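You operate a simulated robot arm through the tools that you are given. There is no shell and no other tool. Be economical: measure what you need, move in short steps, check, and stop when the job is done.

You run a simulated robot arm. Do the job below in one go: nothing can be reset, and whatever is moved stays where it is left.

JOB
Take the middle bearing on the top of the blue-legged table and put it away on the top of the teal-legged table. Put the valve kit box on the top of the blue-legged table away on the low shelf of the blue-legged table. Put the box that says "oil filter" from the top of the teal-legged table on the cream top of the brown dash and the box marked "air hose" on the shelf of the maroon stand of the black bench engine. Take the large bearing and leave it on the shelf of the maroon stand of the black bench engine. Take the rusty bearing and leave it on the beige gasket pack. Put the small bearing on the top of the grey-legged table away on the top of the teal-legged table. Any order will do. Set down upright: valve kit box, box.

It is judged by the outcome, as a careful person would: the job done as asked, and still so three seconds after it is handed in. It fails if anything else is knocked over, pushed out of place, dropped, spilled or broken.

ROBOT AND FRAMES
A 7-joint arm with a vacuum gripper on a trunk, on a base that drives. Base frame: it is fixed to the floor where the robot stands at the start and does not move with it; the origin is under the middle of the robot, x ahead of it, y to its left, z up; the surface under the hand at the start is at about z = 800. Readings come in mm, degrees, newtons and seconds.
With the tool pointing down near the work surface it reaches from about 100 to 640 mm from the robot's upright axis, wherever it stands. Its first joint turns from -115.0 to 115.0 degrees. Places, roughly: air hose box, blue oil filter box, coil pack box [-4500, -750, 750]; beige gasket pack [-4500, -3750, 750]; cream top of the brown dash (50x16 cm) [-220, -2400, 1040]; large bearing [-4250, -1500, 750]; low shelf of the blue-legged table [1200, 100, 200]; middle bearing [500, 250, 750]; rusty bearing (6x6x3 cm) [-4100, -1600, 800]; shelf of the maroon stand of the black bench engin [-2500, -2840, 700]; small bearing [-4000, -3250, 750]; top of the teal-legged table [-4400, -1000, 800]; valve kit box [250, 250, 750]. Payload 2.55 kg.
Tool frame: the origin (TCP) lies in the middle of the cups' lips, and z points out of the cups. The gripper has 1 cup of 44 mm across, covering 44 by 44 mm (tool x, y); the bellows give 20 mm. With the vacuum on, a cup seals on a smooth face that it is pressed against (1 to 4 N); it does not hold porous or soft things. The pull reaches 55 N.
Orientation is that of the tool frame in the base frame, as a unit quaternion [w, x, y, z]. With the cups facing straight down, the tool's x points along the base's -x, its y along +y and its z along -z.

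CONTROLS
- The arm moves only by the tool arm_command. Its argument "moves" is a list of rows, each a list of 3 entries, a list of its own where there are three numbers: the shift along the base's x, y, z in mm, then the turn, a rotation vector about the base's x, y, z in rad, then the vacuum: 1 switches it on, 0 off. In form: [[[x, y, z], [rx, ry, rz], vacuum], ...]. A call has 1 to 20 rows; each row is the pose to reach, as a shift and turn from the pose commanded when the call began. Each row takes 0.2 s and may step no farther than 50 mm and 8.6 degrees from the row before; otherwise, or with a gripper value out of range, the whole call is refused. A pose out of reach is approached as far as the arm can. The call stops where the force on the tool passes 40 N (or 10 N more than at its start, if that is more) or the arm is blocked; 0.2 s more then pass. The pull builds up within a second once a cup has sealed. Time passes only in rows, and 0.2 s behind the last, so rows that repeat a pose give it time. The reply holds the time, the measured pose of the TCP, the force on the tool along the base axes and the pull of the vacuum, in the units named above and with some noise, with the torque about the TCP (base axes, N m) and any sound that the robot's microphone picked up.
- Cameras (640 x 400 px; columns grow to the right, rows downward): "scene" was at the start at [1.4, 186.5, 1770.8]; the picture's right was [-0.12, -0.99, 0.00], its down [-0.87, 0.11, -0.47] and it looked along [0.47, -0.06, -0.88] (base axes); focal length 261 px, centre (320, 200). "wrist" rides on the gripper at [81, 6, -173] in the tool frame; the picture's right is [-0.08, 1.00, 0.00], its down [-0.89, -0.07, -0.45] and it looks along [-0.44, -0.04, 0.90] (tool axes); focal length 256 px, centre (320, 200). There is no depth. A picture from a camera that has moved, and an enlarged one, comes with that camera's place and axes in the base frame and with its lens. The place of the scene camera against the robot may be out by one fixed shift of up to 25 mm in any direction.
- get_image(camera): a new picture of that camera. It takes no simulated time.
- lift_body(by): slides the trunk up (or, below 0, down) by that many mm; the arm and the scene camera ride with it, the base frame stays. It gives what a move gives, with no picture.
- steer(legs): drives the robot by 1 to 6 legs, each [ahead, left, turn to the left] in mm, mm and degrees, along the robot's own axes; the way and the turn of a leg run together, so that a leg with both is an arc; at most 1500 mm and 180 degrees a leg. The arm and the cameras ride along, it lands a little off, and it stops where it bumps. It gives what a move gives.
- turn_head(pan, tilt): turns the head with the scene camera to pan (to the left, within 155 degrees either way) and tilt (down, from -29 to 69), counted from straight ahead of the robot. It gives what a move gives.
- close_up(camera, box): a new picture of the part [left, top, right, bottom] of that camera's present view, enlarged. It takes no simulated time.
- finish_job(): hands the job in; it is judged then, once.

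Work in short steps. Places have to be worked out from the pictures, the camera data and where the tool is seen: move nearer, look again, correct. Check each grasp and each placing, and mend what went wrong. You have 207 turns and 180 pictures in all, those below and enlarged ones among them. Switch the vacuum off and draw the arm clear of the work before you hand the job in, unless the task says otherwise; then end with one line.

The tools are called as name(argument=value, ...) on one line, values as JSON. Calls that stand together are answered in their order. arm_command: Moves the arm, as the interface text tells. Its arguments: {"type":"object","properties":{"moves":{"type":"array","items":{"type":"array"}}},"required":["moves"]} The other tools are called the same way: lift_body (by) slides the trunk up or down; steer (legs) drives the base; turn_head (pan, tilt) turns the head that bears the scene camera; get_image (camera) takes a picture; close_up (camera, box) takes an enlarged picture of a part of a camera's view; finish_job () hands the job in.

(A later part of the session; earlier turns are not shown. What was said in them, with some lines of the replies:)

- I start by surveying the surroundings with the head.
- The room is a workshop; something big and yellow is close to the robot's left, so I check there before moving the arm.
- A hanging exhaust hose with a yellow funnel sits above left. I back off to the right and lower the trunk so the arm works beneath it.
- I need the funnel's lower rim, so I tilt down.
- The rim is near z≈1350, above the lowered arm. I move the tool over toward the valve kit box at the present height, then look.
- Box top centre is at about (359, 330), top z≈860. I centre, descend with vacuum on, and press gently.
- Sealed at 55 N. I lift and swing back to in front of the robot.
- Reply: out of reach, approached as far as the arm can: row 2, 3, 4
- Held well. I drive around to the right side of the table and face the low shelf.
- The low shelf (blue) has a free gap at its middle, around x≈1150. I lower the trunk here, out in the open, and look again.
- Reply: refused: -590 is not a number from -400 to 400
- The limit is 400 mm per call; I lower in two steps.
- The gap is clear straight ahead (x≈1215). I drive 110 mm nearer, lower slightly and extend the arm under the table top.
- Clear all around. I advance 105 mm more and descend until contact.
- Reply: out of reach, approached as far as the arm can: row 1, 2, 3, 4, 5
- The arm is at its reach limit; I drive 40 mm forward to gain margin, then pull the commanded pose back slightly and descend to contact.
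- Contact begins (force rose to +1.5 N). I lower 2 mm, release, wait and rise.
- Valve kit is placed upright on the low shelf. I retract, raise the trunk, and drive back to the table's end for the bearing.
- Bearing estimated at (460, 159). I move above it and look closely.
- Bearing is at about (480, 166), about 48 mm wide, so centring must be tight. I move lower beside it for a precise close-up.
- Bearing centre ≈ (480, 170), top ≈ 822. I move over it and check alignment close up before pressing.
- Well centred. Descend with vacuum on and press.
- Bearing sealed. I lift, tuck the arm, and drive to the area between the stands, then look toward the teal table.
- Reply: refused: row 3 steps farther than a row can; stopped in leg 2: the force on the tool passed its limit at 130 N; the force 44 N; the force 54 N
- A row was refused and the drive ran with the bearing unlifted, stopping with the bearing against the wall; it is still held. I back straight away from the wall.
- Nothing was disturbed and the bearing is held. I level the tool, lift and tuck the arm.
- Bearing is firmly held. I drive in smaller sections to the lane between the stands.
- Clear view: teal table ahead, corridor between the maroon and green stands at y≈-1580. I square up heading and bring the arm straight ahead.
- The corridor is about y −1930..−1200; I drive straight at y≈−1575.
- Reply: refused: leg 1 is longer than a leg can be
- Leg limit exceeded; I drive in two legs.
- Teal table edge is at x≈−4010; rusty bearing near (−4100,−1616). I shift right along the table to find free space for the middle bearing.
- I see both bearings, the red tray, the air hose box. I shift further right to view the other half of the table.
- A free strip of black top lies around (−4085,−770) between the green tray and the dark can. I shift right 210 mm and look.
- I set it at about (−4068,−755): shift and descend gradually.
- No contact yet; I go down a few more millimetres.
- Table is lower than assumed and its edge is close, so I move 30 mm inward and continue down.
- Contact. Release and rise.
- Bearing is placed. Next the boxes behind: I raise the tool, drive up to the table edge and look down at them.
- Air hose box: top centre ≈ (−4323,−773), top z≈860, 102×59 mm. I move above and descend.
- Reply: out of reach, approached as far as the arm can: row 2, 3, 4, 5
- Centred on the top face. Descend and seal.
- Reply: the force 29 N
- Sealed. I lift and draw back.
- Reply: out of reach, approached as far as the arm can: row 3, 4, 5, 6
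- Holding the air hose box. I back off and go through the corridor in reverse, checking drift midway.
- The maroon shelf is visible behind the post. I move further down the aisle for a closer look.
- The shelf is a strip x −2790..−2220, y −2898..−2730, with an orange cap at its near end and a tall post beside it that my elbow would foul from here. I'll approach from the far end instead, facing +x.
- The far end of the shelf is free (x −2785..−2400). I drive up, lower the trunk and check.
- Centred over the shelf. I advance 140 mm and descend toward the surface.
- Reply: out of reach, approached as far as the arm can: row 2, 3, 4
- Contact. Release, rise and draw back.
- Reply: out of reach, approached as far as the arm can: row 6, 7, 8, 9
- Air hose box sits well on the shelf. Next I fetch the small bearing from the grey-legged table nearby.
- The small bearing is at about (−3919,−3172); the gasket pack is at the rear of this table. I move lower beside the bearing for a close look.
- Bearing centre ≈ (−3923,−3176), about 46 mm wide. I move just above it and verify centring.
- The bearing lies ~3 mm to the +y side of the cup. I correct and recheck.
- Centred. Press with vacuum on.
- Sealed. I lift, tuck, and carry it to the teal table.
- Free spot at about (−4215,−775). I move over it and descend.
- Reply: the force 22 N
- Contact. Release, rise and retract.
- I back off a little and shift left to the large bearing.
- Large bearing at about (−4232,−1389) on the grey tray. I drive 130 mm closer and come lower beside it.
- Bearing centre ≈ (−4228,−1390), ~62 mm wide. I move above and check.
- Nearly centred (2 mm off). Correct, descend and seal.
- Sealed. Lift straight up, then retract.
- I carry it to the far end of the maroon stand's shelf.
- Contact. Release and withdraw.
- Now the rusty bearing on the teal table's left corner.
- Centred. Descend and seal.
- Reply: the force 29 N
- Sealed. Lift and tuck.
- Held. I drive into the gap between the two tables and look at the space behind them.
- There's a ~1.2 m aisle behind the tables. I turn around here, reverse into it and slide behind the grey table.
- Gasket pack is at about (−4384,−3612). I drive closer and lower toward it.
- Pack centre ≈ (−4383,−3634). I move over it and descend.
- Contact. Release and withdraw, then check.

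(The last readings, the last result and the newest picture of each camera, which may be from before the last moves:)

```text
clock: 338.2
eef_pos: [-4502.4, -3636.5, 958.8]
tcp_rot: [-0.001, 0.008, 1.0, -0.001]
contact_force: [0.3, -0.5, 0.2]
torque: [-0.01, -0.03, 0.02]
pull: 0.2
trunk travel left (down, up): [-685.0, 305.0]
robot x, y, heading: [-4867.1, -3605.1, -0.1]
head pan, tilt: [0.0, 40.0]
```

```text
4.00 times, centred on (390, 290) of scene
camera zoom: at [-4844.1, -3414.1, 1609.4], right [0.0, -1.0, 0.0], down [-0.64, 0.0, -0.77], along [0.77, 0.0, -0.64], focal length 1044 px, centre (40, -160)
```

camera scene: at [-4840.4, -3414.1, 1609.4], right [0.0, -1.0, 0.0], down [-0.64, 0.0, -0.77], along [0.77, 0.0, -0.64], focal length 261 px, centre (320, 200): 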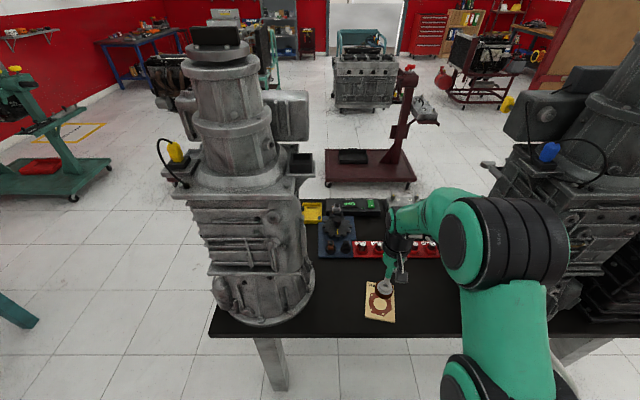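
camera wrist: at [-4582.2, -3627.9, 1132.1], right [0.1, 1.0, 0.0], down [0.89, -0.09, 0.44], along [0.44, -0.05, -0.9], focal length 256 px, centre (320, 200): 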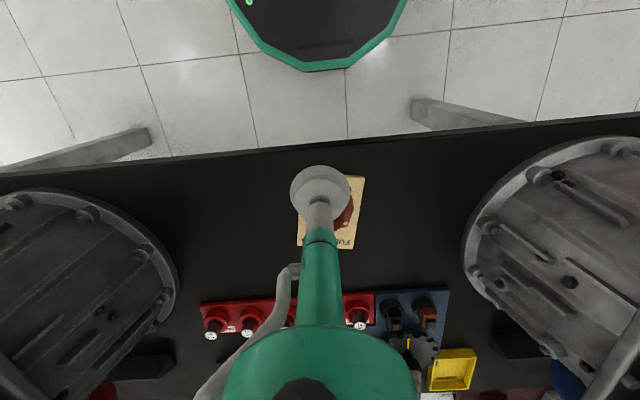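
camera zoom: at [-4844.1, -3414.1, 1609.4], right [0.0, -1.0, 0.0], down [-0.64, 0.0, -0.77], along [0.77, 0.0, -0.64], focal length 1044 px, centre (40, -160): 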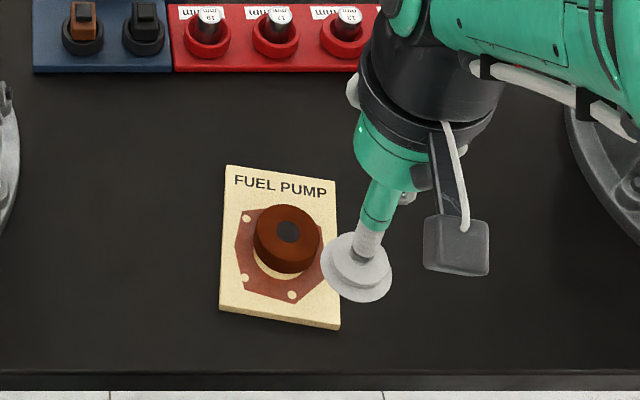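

Rusty bearing is on the gasket pack. Next the oil filter box: I go along the rear aisle behind the teal table.

steer(legs=[[-270, 0, 0.2], [0, 1450, 0]])

steer(legs=[[0, 1400, 0]])

get_image(camera="scene")

get_image(camera="wrist")

```text
clock: 346.8
eef_pos: [-4760.6, -2207.0, 957.8]
tcp_rot: [-0.001, 0.016, 1.0, -0.003]
contact_force: [-0.4, -0.4, 0.4]
torque: [0.02, 0.0, -0.01]
pull: 0.1
trunk travel left (down, up): [-685.0, 305.0]
robot x, y, heading: [-5124.2, -2176.7, -0.8]
head pan, tilt: [0.0, 40.0]
```

```text
clock: 353.9
eef_pos: [-4736.9, -784.0, 958.7]
tcp_rot: [-0.001, 0.019, 1.0, -0.002]
contact_force: [0.9, 0.0, 0.4]
torque: [-0.02, 0.02, 0.0]
pull: 0.0
trunk travel left (down, up): [-685.0, 305.0]
robot x, y, heading: [-5101.4, -749.2, -1.2]
head pan, tilt: [0.0, 40.0]
```

```text
85 pictures are left
camera scene: at [-5075.0, -556.1, 1609.4], right [-0.02, -1.0, 0.0], down [-0.64, 0.01, -0.77], along [0.77, -0.02, -0.64], focal length 261 px, centre (320, 200)
```

scene: 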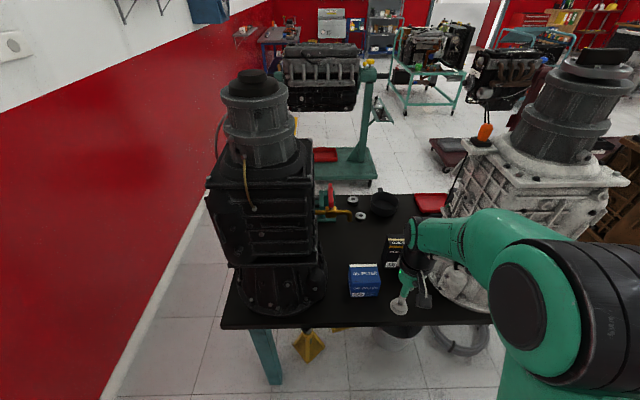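

```text
84 pictures are left
camera wrist: at [-4817.1, -775.5, 1131.6], right [0.12, 0.99, 0.0], down [0.89, -0.1, 0.44], along [0.44, -0.06, -0.9], focal length 256 px, centre (320, 200)
```

wrist: 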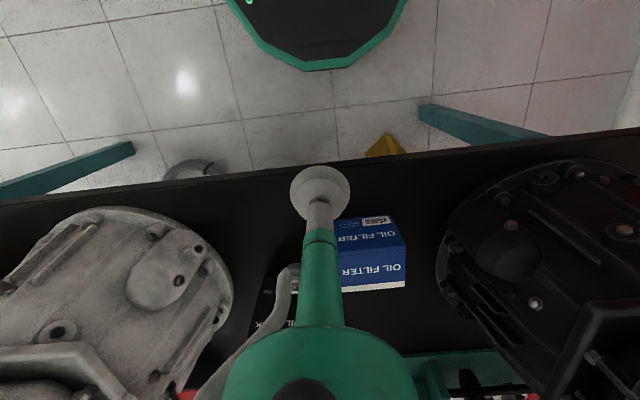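

Both placed bearings are visible on the teal table. The oil filter box is at about (−4562,−730); I drive a little closer and view it from the side.

steer(legs=[[60, 0, 1.2]])

arm_command(moves=[[[30, -10, 0], [0, 0, 0], 0], [[60, -20, 0], [0, 0, 0], 0]])

get_image(camera="wrist")

```text
clock: 354.9
eef_pos: [-4673.0, -778.8, 958.0]
tcp_rot: [-0.001, 0.009, 1.0, -0.001]
contact_force: [0.5, 0.8, -0.5]
torque: [-0.01, 0.04, -0.02]
pull: 0.1
trunk travel left (down, up): [-685.0, 305.0]
robot x, y, heading: [-5038.7, -751.4, -0.0]
head pan, tilt: [0.0, 40.0]
```

```text
clock: 355.4
eef_pos: [-4614.3, -798.2, 959.2]
tcp_rot: [-0.002, 0.009, 1.0, -0.003]
contact_force: [0.1, 0.4, 0.3]
torque: [0.0, 0.02, -0.01]
pull: 0.0
trunk travel left (down, up): [-685.0, 305.0]
robot x, y, heading: [-5040.6, -750.0, 0.1]
head pan, tilt: [0.0, 40.0]
```

```text
83 pictures are left
camera wrist: at [-4695.2, -791.3, 1131.4], right [0.1, 1.0, 0.0], down [0.89, -0.09, 0.44], along [0.44, -0.05, -0.9], focal length 256 px, centre (320, 200)
```

wrist: 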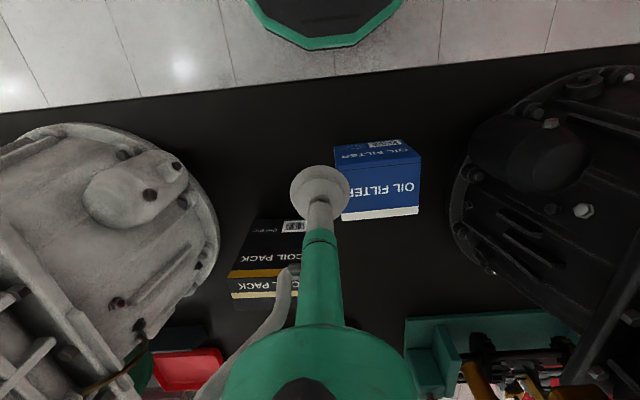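

Box top centre ≈ (−4565,−736), z≈854. I move over and seal.

arm_command(moves=[[[25, 31, 0], [0, 0, 0], 0], [[49, 62, -10], [0, 0, 0], 0], [[49, 62, -50], [0, 0, 0], 0], [[49, 62, -82], [0, 0, 0], 0]])

get_image(camera="wrist")

```text
clock: 356.4
eef_pos: [-4567.1, -734.0, 876.6]
tcp_rot: [0.0, 0.01, 1.0, -0.001]
contact_force: [-0.2, 0.1, 0.2]
torque: [-0.02, -0.01, -0.01]
pull: 0.0
trunk travel left (down, up): [-685.0, 305.0]
robot x, y, heading: [-5038.2, -752.9, 0.2]
head pan, tilt: [0.0, 40.0]
```

```text
82 pictures are left
camera wrist: at [-4646.5, -726.5, 1049.8], right [0.1, 1.0, 0.0], down [0.89, -0.09, 0.44], along [0.44, -0.05, -0.9], focal length 256 px, centre (320, 200)
```

wrist: 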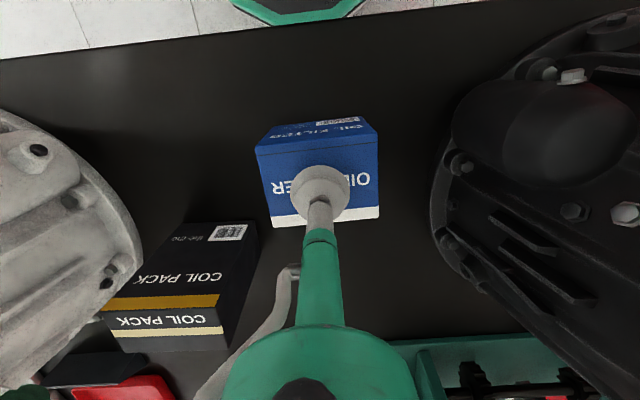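

arm_command(moves=[[[0, 0, -12], [0, 0, 0], 1], [[0, 0, -19], [0, 0, 0], 1], [[0, 0, -23], [0, 0, 0], 1], [[0, 0, -25], [0, 0, 0], 1], [[0, 0, -25], [0, 0, 0], 1], [[0, 0, -25], [0, 0, 0], 1]])

```text
clock: 357.9
eef_pos: [-4566.5, -734.7, 852.5]
tcp_rot: [0.001, 0.009, 1.0, -0.002]
contact_force: [-5.0, -1.8, 21.0]
torque: [0.15, 0.03, 0.06]
pull: 55.5
trunk travel left (down, up): [-685.0, 305.0]
robot x, y, heading: [-5034.2, -752.8, 0.1]
head pan, tilt: [0.0, 40.0]
```

Sealed. Lift and retract.

arm_command(moves=[[[0, 0, 20], [0, 0, 0], 1], [[0, 0, 60], [0, 0, 0], 1], [[-20, 0, 95], [0, 0, 0], 1], [[-55, 0, 120], [0, 0, 0], 1], [[-90, -5, 140], [0, 0, 0], 1], [[-115, -10, 155], [0, 0, 0], 1]])

get_image(camera="wrist")

```text
clock: 359.2
eef_pos: [-4681.5, -744.9, 1007.2]
tcp_rot: [-0.001, 0.009, 1.0, -0.002]
contact_force: [0.0, 0.2, -3.2]
torque: [0.0, -0.01, 0.0]
pull: 55.2
trunk travel left (down, up): [-685.0, 305.0]
robot x, y, heading: [-5036.8, -748.6, -0.1]
head pan, tilt: [0.0, 40.0]
```

```text
81 pictures are left
camera wrist: at [-4761.4, -738.2, 1180.3], right [0.1, 1.0, 0.0], down [0.89, -0.09, 0.44], along [0.44, -0.05, -0.9], focal length 256 px, centre (320, 200)
```

wrist: 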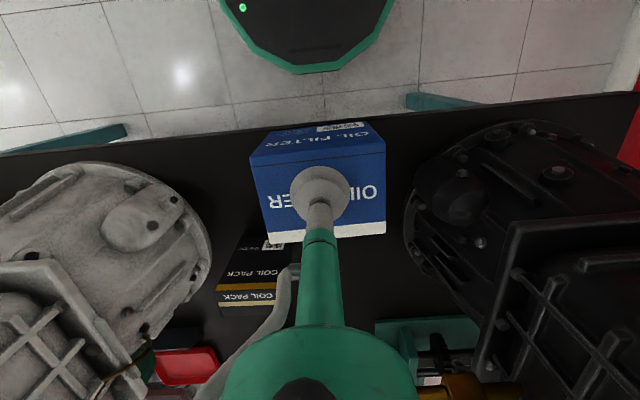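

I take it back through the gap and corridor toward the bench cart with the brown dash.

steer(legs=[[-90, 0, 0], [0, -850, 0], [0, -850, 0]])

```text
clock: 368.4
eef_pos: [-4788.7, -2387.2, 1005.4]
tcp_rot: [0.0, 0.003, 1.0, -0.002]
contact_force: [-0.1, 0.5, -3.9]
torque: [0.03, 0.03, -0.01]
pull: 55.0
trunk travel left (down, up): [-685.0, 305.0]
robot x, y, heading: [-5145.8, -2397.5, 0.7]
head pan, tilt: [0.0, 40.0]
```

steer(legs=[[850, 0, -0.7], [850, 0, 0]])

```text
clock: 376.8
eef_pos: [-3119.0, -2335.3, 1006.3]
tcp_rot: [-0.001, -0.007, 1.0, -0.003]
contact_force: [-0.1, -0.1, -2.9]
torque: [-0.01, 0.03, 0.01]
pull: 55.4
trunk travel left (down, up): [-685.0, 305.0]
robot x, y, heading: [-3477.5, -2352.0, 1.8]
head pan, tilt: [0.0, 40.0]
```

steer(legs=[[0, 0, -1.8], [0, 775, 0]])

```text
clock: 381.5
eef_pos: [-3120.9, -1555.4, 1006.0]
tcp_rot: [-0.002, 0.008, 1.0, -0.002]
contact_force: [-0.4, 0.3, -3.8]
torque: [0.01, 0.02, 0.02]
pull: 55.2
trunk travel left (down, up): [-685.0, 305.0]
robot x, y, heading: [-3478.3, -1562.5, 0.3]
head pan, tilt: [0.0, 40.0]
```

steer(legs=[[900, 0, -0.4]])

steer(legs=[[900, 0, 0]])

turn_head(pan=-25, tilt=25)

get_image(camera="scene")

```text
clock: 386.1
eef_pos: [-2239.8, -1571.5, 1005.3]
tcp_rot: [-0.002, 0.02, 1.0, -0.002]
contact_force: [0.0, 0.2, -2.8]
torque: [0.01, 0.02, 0.02]
pull: 55.2
trunk travel left (down, up): [-685.0, 305.0]
robot x, y, heading: [-2602.3, -1570.1, -1.2]
head pan, tilt: [0.0, 40.0]
```

```text
clock: 390.7
eef_pos: [-1363.3, -1568.7, 1005.8]
tcp_rot: [-0.002, 0.005, 1.0, -0.002]
contact_force: [-0.8, 0.2, -3.3]
torque: [0.01, 0.06, -0.01]
pull: 54.5
trunk travel left (down, up): [-685.0, 305.0]
robot x, y, heading: [-1717.9, -1576.7, 0.7]
head pan, tilt: [0.0, 40.0]
```

```text
clock: 391.6
eef_pos: [-1363.9, -1567.7, 1005.8]
tcp_rot: [-0.002, 0.005, 1.0, -0.002]
contact_force: [0.8, -0.1, -4.0]
torque: [-0.03, -0.02, 0.04]
pull: 55.4
trunk travel left (down, up): [-685.0, 305.0]
robot x, y, heading: [-1725.5, -1570.8, 0.3]
head pan, tilt: [-25.0, 25.0]
```

```text
80 pictures are left
camera scene: at [-1702.4, -1420.3, 1632.7], right [-0.42, -0.91, 0.0], down [-0.38, 0.18, -0.91], along [0.82, -0.38, -0.42], focal length 261 px, centre (320, 200)
```

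scene: 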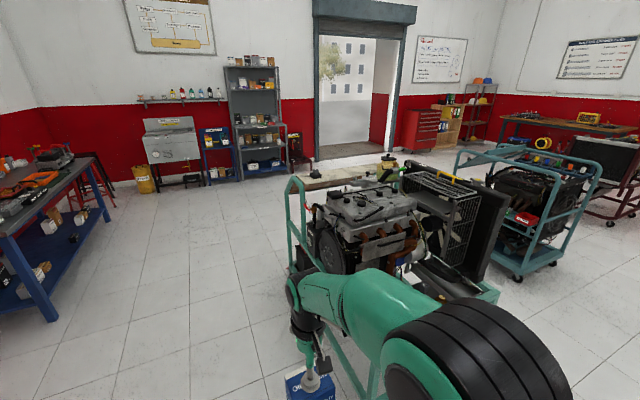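

The cart is ahead right. I drive past it on its near side and look from in front of the dash.

steer(legs=[[0, 250, 0], [1450, 0, 0], [0, 0, -90]])

turn_head(pan=0, tilt=30)

get_image(camera="scene")

get_image(camera="wrist")

```text
clock: 404.1
eef_pos: [-265.1, -1704.6, 1006.2]
tcp_rot: [-0.003, 0.725, 0.689, 0.0]
contact_force: [1.2, 0.5, -3.5]
torque: [-0.01, 0.01, -0.03]
pull: 54.5
trunk travel left (down, up): [-685.0, 305.0]
robot x, y, heading: [-259.1, -1345.2, -91.7]
head pan, tilt: [-25.0, 25.0]
```

```text
clock: 405.0
eef_pos: [-264.2, -1704.6, 1005.5]
tcp_rot: [-0.002, 0.725, 0.689, 0.0]
contact_force: [0.2, -0.8, -4.2]
torque: [0.03, 0.01, 0.0]
pull: 54.7
trunk travel left (down, up): [-685.0, 305.0]
robot x, y, heading: [-259.9, -1347.2, -92.0]
head pan, tilt: [0.0, 30.0]
```

```text
79 pictures are left
camera scene: at [-86.4, -1363.4, 1624.8], right [-1.0, 0.03, 0.0], down [0.02, 0.5, -0.87], along [-0.03, -0.87, -0.5], focal length 261 px, centre (320, 200)
```

scene: 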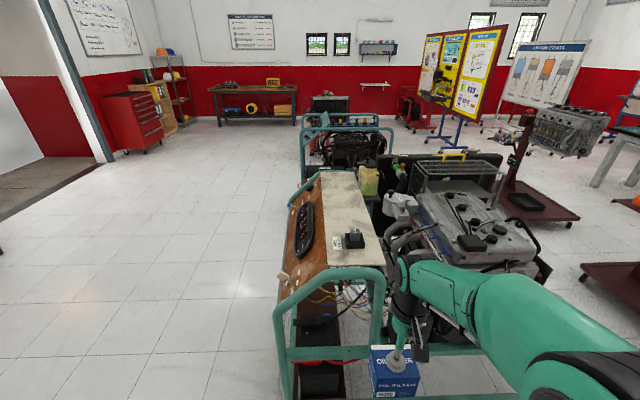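

```text
78 pictures are left
camera wrist: at [-254.0, -1625.2, 1179.6], right [0.99, -0.13, 0.0], down [-0.11, -0.89, 0.44], along [-0.06, -0.44, -0.9], focal length 256 px, centre (320, 200)
```

wrist: 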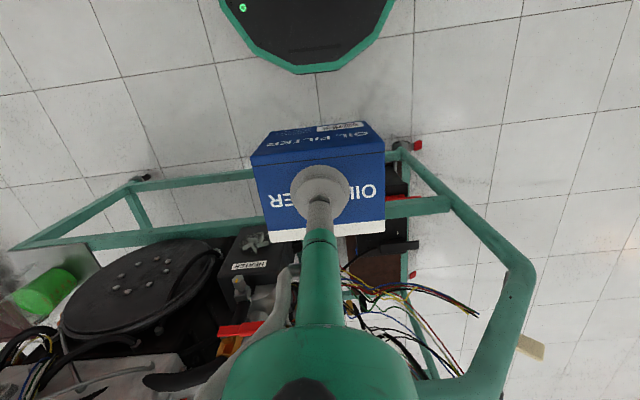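

The cream top is a strip running away from me along y, with a black item near its near end; free area is farther along. I raise the trunk and drive closer to measure it.

lift_body(by=260)

steer(legs=[[150, -10, 2]])

get_image(camera="scene")

get_image(camera="wrist")

```text
clock: 407.7
eef_pos: [-264.9, -1704.3, 1265.4]
tcp_rot: [-0.003, 0.725, 0.689, 0.0]
contact_force: [-0.6, 0.6, -4.4]
torque: [0.0, -0.01, 0.01]
pull: 54.7
trunk travel left (down, up): [-945.0, 45.0]
robot x, y, heading: [-258.3, -1341.5, -91.6]
head pan, tilt: [0.0, 30.0]
```

```text
clock: 409.1
eef_pos: [-262.9, -1853.4, 1266.3]
tcp_rot: [-0.002, 0.712, 0.702, 0.0]
contact_force: [0.4, -0.7, -3.3]
torque: [0.01, 0.0, 0.01]
pull: 55.0
trunk travel left (down, up): [-945.0, 45.0]
robot x, y, heading: [-272.2, -1493.6, -90.0]
head pan, tilt: [0.0, 30.0]
```

```text
77 pictures are left
camera scene: at [-96.7, -1505.7, 1884.8], right [-1.0, -0.01, 0.0], down [0.0, 0.5, -0.87], along [0.0, -0.87, -0.5], focal length 261 px, centre (320, 200)
```

scene: 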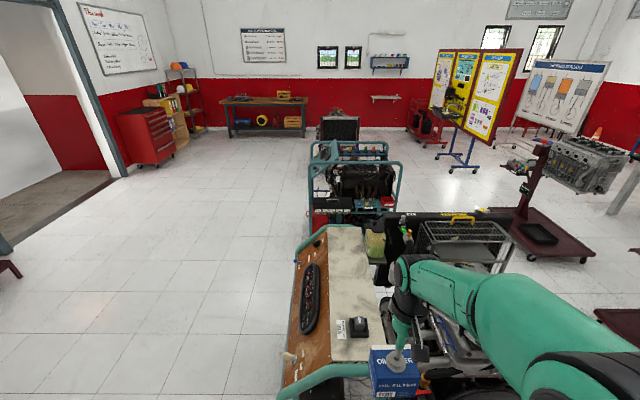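

```text
76 pictures are left
camera wrist: at [-255.3, -1773.7, 1439.9], right [1.0, -0.09, 0.0], down [-0.08, -0.89, 0.44], along [-0.04, -0.44, -0.9], focal length 256 px, centre (320, 200)
```

wrist: 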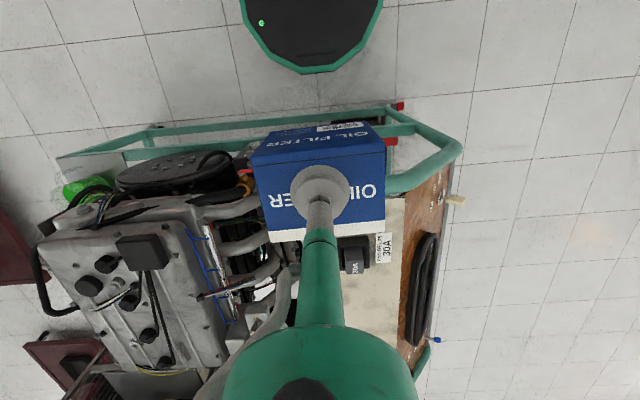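

The cream top is at z≈1050, x −313..−140, y −1955..−2655, with the item at y≈−2040. I drive 145 mm closer and extend to y≈−2230.

steer(legs=[[145, 40, 0]])

arm_command(moves=[[[0, -45, 0], [0, 0, 0], 1], [[0, -90, 0], [0, 0, 0], 1], [[0, -130, -10], [0, 0, 0], 1]])

get_image(camera="wrist")

turn_head(pan=0, tilt=45)

get_image(camera="scene")

```text
clock: 410.5
eef_pos: [-221.4, -1998.9, 1266.6]
tcp_rot: [-0.002, 0.711, 0.703, -0.001]
contact_force: [-0.1, -0.7, -3.0]
torque: [0.02, 0.05, -0.02]
pull: 54.9
trunk travel left (down, up): [-945.0, 45.0]
robot x, y, heading: [-231.7, -1642.5, -89.8]
head pan, tilt: [0.0, 30.0]
```

```text
clock: 411.3
eef_pos: [-219.9, -2127.2, 1248.1]
tcp_rot: [-0.003, 0.711, 0.703, 0.001]
contact_force: [-0.4, -0.6, -2.9]
torque: [0.06, 0.04, 0.0]
pull: 54.7
out of reach, approached as far as the arm can: row 2, 3
trunk travel left (down, up): [-945.0, 45.0]
robot x, y, heading: [-230.1, -1641.3, -89.6]
head pan, tilt: [0.0, 30.0]
```

```text
75 pictures are left
camera wrist: at [-212.7, -2048.8, 1422.0], right [1.0, -0.09, 0.0], down [-0.08, -0.89, 0.44], along [-0.04, -0.44, -0.9], focal length 256 px, centre (320, 200)
```

wrist: 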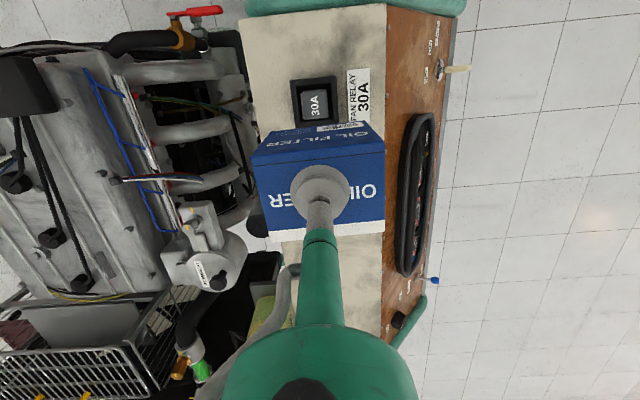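

```text
clock: 412.0
eef_pos: [-221.2, -2124.6, 1249.8]
tcp_rot: [-0.002, 0.711, 0.703, 0.0]
contact_force: [0.0, 0.7, -3.3]
torque: [0.0, 0.01, 0.06]
pull: 55.1
trunk travel left (down, up): [-945.0, 45.0]
robot x, y, heading: [-229.4, -1639.9, -89.4]
head pan, tilt: [0.0, 45.0]
```

```text
74 pictures are left
camera scene: at [-54.6, -1643.5, 1862.2], right [-1.0, -0.01, 0.0], down [-0.01, 0.71, -0.71], along [0.01, -0.71, -0.71], focal length 261 px, centre (320, 200)
```

scene: 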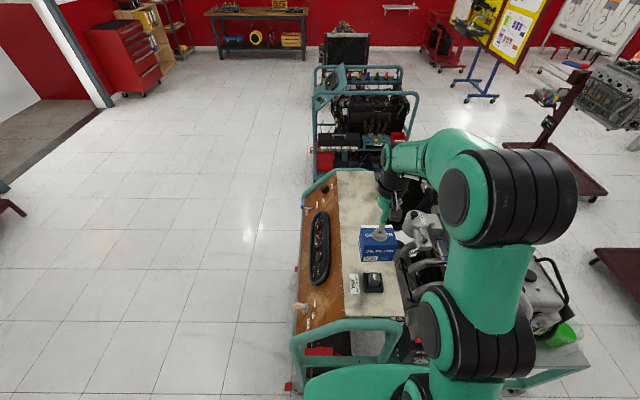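

Free cream area lies beyond the relay, centred x≈−217. Reach improves lower relative to the shoulder, so I raise the trunk 40 mm and extend while descending.

lift_body(by=40)

arm_command(moves=[[[2, -20, -30], [0, 0, 0], 1], [[3, -45, -60], [0, 0, 0], 1], [[3, -70, -90], [0, 0, 0], 1], [[3, -95, -115], [0, 0, 0], 1], [[3, -108, -130], [0, 0, 0], 1]])

get_image(camera="wrist")

get_image(camera="scene")

```text
clock: 412.9
eef_pos: [-220.9, -2126.7, 1289.0]
tcp_rot: [-0.002, 0.711, 0.703, 0.0]
contact_force: [0.2, -0.4, -3.1]
torque: [0.02, 0.01, 0.0]
pull: 54.9
trunk travel left (down, up): [-985.0, 5.0]
robot x, y, heading: [-227.8, -1641.1, -89.8]
head pan, tilt: [0.0, 45.0]
```

```text
clock: 414.1
eef_pos: [-221.1, -2232.4, 1158.0]
tcp_rot: [-0.003, 0.71, 0.704, 0.0]
contact_force: [0.8, -0.5, -3.4]
torque: [0.03, 0.01, 0.01]
pull: 54.5
trunk travel left (down, up): [-985.0, 5.0]
robot x, y, heading: [-229.4, -1642.6, -89.7]
head pan, tilt: [0.0, 45.0]
```

```text
73 pictures are left
camera wrist: at [-212.3, -2152.5, 1330.7], right [1.0, -0.09, 0.0], down [-0.08, -0.89, 0.44], along [-0.04, -0.44, -0.9], focal length 256 px, centre (320, 200)
```

wrist: 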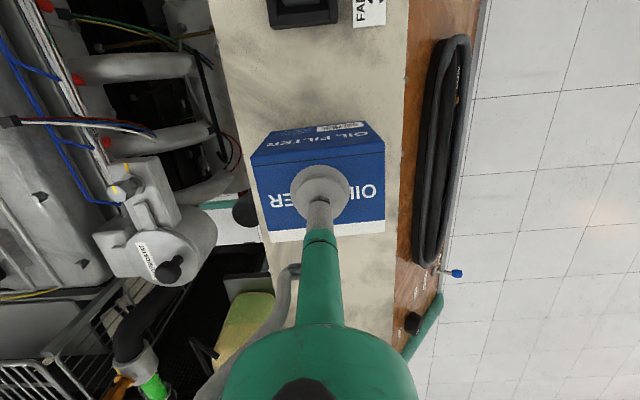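

```text
72 pictures are left
camera scene: at [-54.8, -1644.6, 1902.2], right [-1.0, -0.01, 0.0], down [-0.01, 0.71, -0.71], along [0.01, -0.71, -0.71], focal length 261 px, centre (320, 200)
```

scene: 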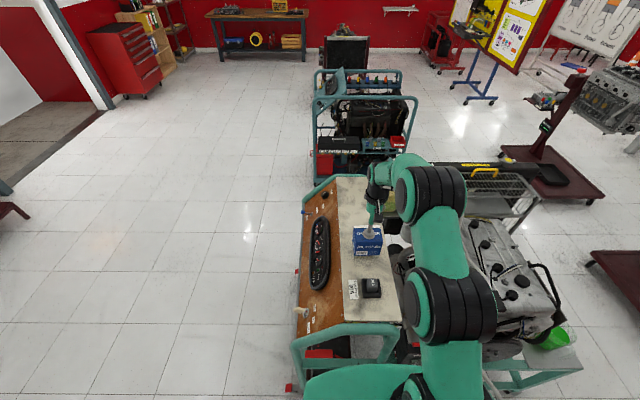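

arm_command(moves=[[[5, 0, -10], [0, 0, 0], 1], [[5, 0, -17], [0, 0, 0], 1], [[5, 0, -21], [0, 0, 0], 1]])

```text
clock: 414.9
eef_pos: [-213.7, -2231.9, 1137.0]
tcp_rot: [-0.002, 0.711, 0.703, 0.0]
contact_force: [-0.4, -1.1, -2.8]
torque: [0.01, 0.01, 0.0]
pull: 54.4
trunk travel left (down, up): [-985.0, 5.0]
robot x, y, heading: [-226.8, -1640.6, -89.4]
head pan, tilt: [0.0, 45.0]
```

arm_command(moves=[[[0, 0, -3], [0, 0, 0], 1], [[0, 0, -6], [0, 0, 0], 1], [[0, 0, -8], [0, 0, 0], 1]])

```text
clock: 415.7
eef_pos: [-212.6, -2232.8, 1129.6]
tcp_rot: [-0.002, 0.711, 0.703, -0.001]
contact_force: [-0.4, -0.6, -3.4]
torque: [0.04, 0.0, 0.02]
pull: 54.7
trunk travel left (down, up): [-985.0, 5.0]
robot x, y, heading: [-225.5, -1641.6, -89.3]
head pan, tilt: [0.0, 45.0]
```

arm_command(moves=[[[0, 0, -3], [0, 0, 0], 1], [[0, 0, -6], [0, 0, 0], 1], [[0, 0, -8], [0, 0, 0], 1]])

```text
clock: 416.5
eef_pos: [-212.2, -2231.9, 1125.1]
tcp_rot: [-0.001, 0.711, 0.703, -0.002]
contact_force: [-1.4, 3.2, 8.4]
torque: [-0.12, -0.18, 0.0]
pull: 54.7
trunk travel left (down, up): [-985.0, 5.0]
robot x, y, heading: [-229.5, -1641.8, -89.6]
head pan, tilt: [0.0, 45.0]
```

Contact. Release and rise, then check.

arm_command(moves=[[[0, 0, 1], [0, 0, 0], 0], [[0, 0, 1], [0, 0, 0], 0], [[0, 0, 1], [0, 0, 0], 0], [[0, 0, 1], [0, 0, 0], 0], [[0, 0, 1], [0, 0, 0], 0], [[0, 0, 15], [0, 0, 0], 0], [[0, 20, 60], [0, 0, 0], 0], [[0, 60, 90], [0, 0, 0], 0], [[0, 105, 100], [0, 0, 0], 0], [[0, 150, 110], [0, 0, 0], 0]])

get_image(camera="wrist")

close_up(camera="scene", box=[280, 150, 440, 330])

```text
clock: 418.7
eef_pos: [-209.3, -2081.0, 1235.0]
tcp_rot: [-0.001, 0.711, 0.703, -0.001]
contact_force: [-0.2, 0.0, 1.3]
torque: [-0.06, -0.01, 0.0]
pull: 0.0
trunk travel left (down, up): [-985.0, 5.0]
robot x, y, heading: [-227.3, -1639.8, -89.5]
head pan, tilt: [0.0, 45.0]
```

```text
71 pictures are left
camera wrist: at [-200.9, -2001.6, 1408.1], right [1.0, -0.09, 0.0], down [-0.08, -0.89, 0.45], along [-0.04, -0.44, -0.9], focal length 256 px, centre (320, 200)
```

wrist: 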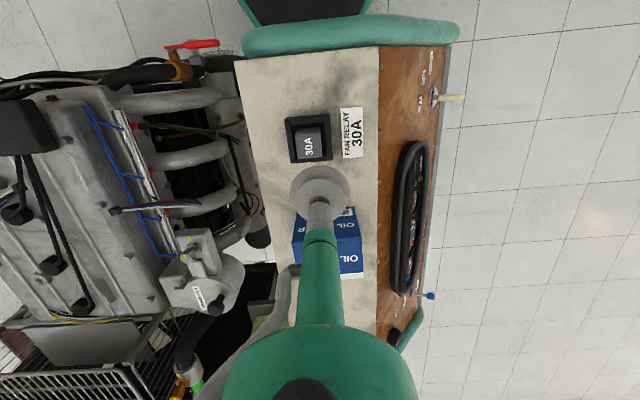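

```text
2.22 times, centred on (360, 240) of scene
camera zoom: at [-54.7, -1639.9, 1902.2], right [-1.0, -0.01, 0.0], down [-0.01, 0.71, -0.71], along [0.01, -0.71, -0.71], focal length 580 px, centre (231, 111)
```

zoom: 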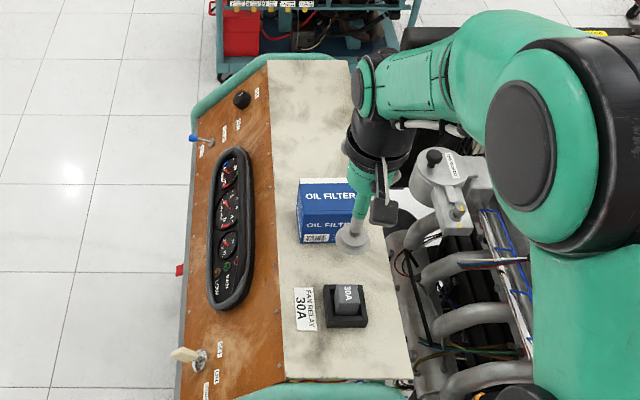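

Oil filter box stands upright on the cream top. I back the arm and robot clear and take one last look toward the maroon shelf.

steer(legs=[[-350, 0, 0]])

lift_body(by=-200)

steer(legs=[[0, -1350, 0]])

turn_head(pan=-40, tilt=20)

get_image(camera="scene")

```text
clock: 421.0
eef_pos: [-212.5, -1730.5, 1233.8]
tcp_rot: [-0.003, 0.711, 0.703, 0.0]
contact_force: [0.2, -0.5, 0.5]
torque: [-0.01, 0.0, -0.03]
pull: 0.1
trunk travel left (down, up): [-985.0, 5.0]
robot x, y, heading: [-231.7, -1285.9, -89.6]
head pan, tilt: [0.0, 45.0]
```

```text
clock: 423.1
eef_pos: [-210.5, -1730.7, 1032.7]
tcp_rot: [-0.002, 0.712, 0.702, -0.001]
contact_force: [1.4, -0.4, 0.6]
torque: [-0.01, 0.0, -0.01]
pull: 0.1
trunk travel left (down, up): [-785.0, 205.0]
robot x, y, heading: [-227.3, -1287.8, -89.6]
head pan, tilt: [0.0, 45.0]
```

```text
clock: 429.8
eef_pos: [-1539.9, -1743.9, 1033.3]
tcp_rot: [-0.003, 0.709, 0.705, 0.0]
contact_force: [0.3, 0.2, -0.8]
torque: [0.07, -0.03, 0.03]
pull: 0.0
trunk travel left (down, up): [-785.0, 205.0]
robot x, y, heading: [-1564.2, -1303.0, -88.9]
head pan, tilt: [0.0, 45.0]
```

```text
clock: 430.9
eef_pos: [-1539.1, -1744.9, 1032.9]
tcp_rot: [-0.002, 0.709, 0.706, 0.001]
contact_force: [0.7, 0.1, 0.2]
torque: [0.01, 0.02, 0.01]
pull: 0.1
trunk travel left (down, up): [-785.0, 205.0]
robot x, y, heading: [-1560.0, -1299.7, -89.4]
head pan, tilt: [-40.0, 20.0]
```

```text
69 pictures are left
camera scene: at [-1448.3, -1293.8, 1740.8], right [-0.78, 0.63, 0.0], down [0.22, 0.27, -0.94], along [-0.59, -0.73, -0.34], focal length 261 px, centre (320, 200)
```

scene: 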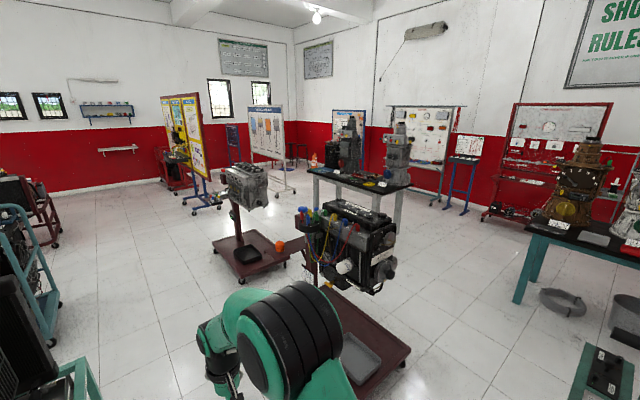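

The engine hides the shelf; I move down the aisle to see it.

steer(legs=[[0, -120, 0], [1150, 0, 0]])

turn_head(pan=-85, tilt=35)

get_image(camera="scene")

```text
clock: 437.7
eef_pos: [-1676.3, -2922.5, 1031.4]
tcp_rot: [-0.003, 0.72, 0.694, 0.0]
contact_force: [-0.4, -0.3, 0.2]
torque: [0.04, 0.02, 0.01]
pull: 0.0
trunk travel left (down, up): [-785.0, 205.0]
robot x, y, heading: [-1685.3, -2474.3, -91.0]
head pan, tilt: [-40.0, 20.0]
```

```text
clock: 438.8
eef_pos: [-1677.2, -2921.9, 1032.6]
tcp_rot: [-0.003, 0.721, 0.693, 0.0]
contact_force: [0.4, 0.6, 0.1]
torque: [0.03, 0.02, -0.01]
pull: 0.1
trunk travel left (down, up): [-785.0, 205.0]
robot x, y, heading: [-1689.1, -2478.2, -90.8]
head pan, tilt: [-85.0, 35.0]
```

```text
68 pictures are left
camera scene: at [-1597.7, -2410.4, 1717.0], right [-0.07, 1.0, 0.0], down [0.57, 0.04, -0.82], along [-0.82, -0.06, -0.57], focal length 261 px, centre (320, 200)
```

scene: 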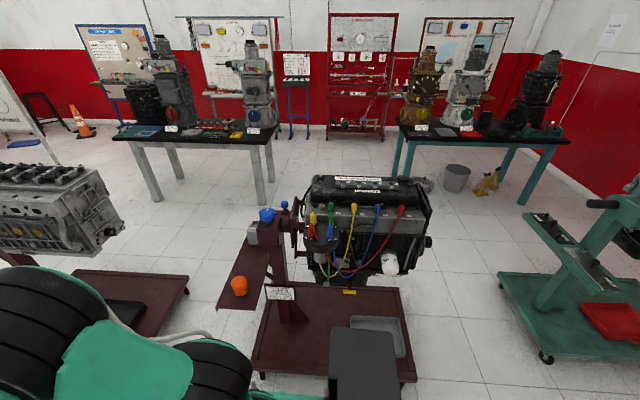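

close_up(camera="scene", box=[200, 190, 320, 320])

```text
3.08 times, centred on (260, 255) of scene
camera zoom: at [-1597.7, -2410.4, 1717.0], right [-0.07, 1.0, 0.0], down [0.57, 0.04, -0.82], along [-0.82, -0.06, -0.57], focal length 803 px, centre (505, 31)
```

zoom: 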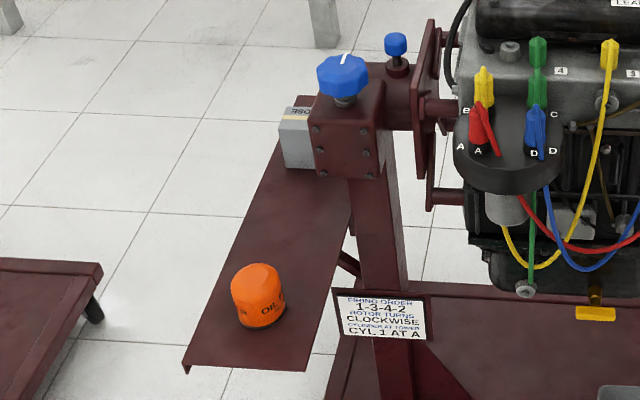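

Box is fine; the bearing is hidden behind it. I go a bit further for an angle past the box.

steer(legs=[[700, 0, 0]])

turn_head(pan=-105, tilt=35)

close_up(camera="scene", box=[200, 120, 480, 300])

```text
clock: 442.6
eef_pos: [-1694.2, -3607.3, 1033.5]
tcp_rot: [-0.003, 0.722, 0.692, 0.001]
contact_force: [0.5, 0.3, -0.4]
torque: [0.0, -0.01, 0.0]
pull: 0.1
trunk travel left (down, up): [-785.0, 205.0]
robot x, y, heading: [-1701.2, -3164.2, -91.2]
head pan, tilt: [-85.0, 35.0]
```

```text
clock: 443.4
eef_pos: [-1692.1, -3607.0, 1032.5]
tcp_rot: [-0.003, 0.722, 0.692, 0.0]
contact_force: [-0.2, 0.1, 1.1]
torque: [-0.01, 0.01, 0.02]
pull: 0.0
trunk travel left (down, up): [-785.0, 205.0]
robot x, y, heading: [-1700.9, -3163.4, -91.6]
head pan, tilt: [-105.0, 35.0]
```

```text
2.22 times, centred on (340, 210) of scene
camera zoom: at [-1608.8, -3065.7, 1717.0], right [0.28, 0.96, 0.0], down [0.55, -0.16, -0.82], along [-0.79, 0.23, -0.57], focal length 580 px, centre (276, 178)
```

zoom: 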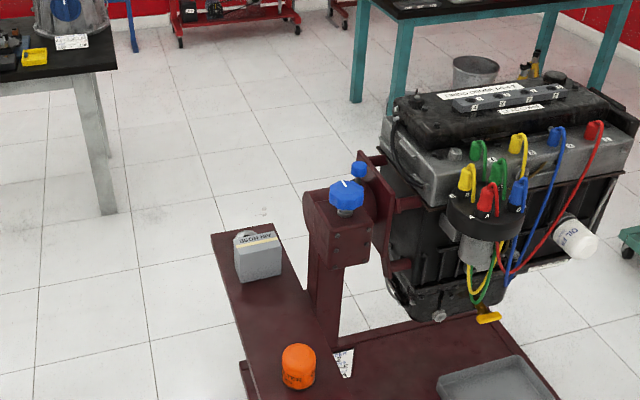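

The large bearing is visible behind the air hose box on the shelf, and everything else is in place. The vacuum is off and the arm is clear, so I hand in.

finish_job()

```text
The job is handed in.
```

I placed all seven items where you asked and handed the job in with the vacuum off and the arm clear. While I was carrying the middle bearing, it was dragged at table height and bumped the wall; the bearing stayed held, and I saw nothing knocked over or moved.
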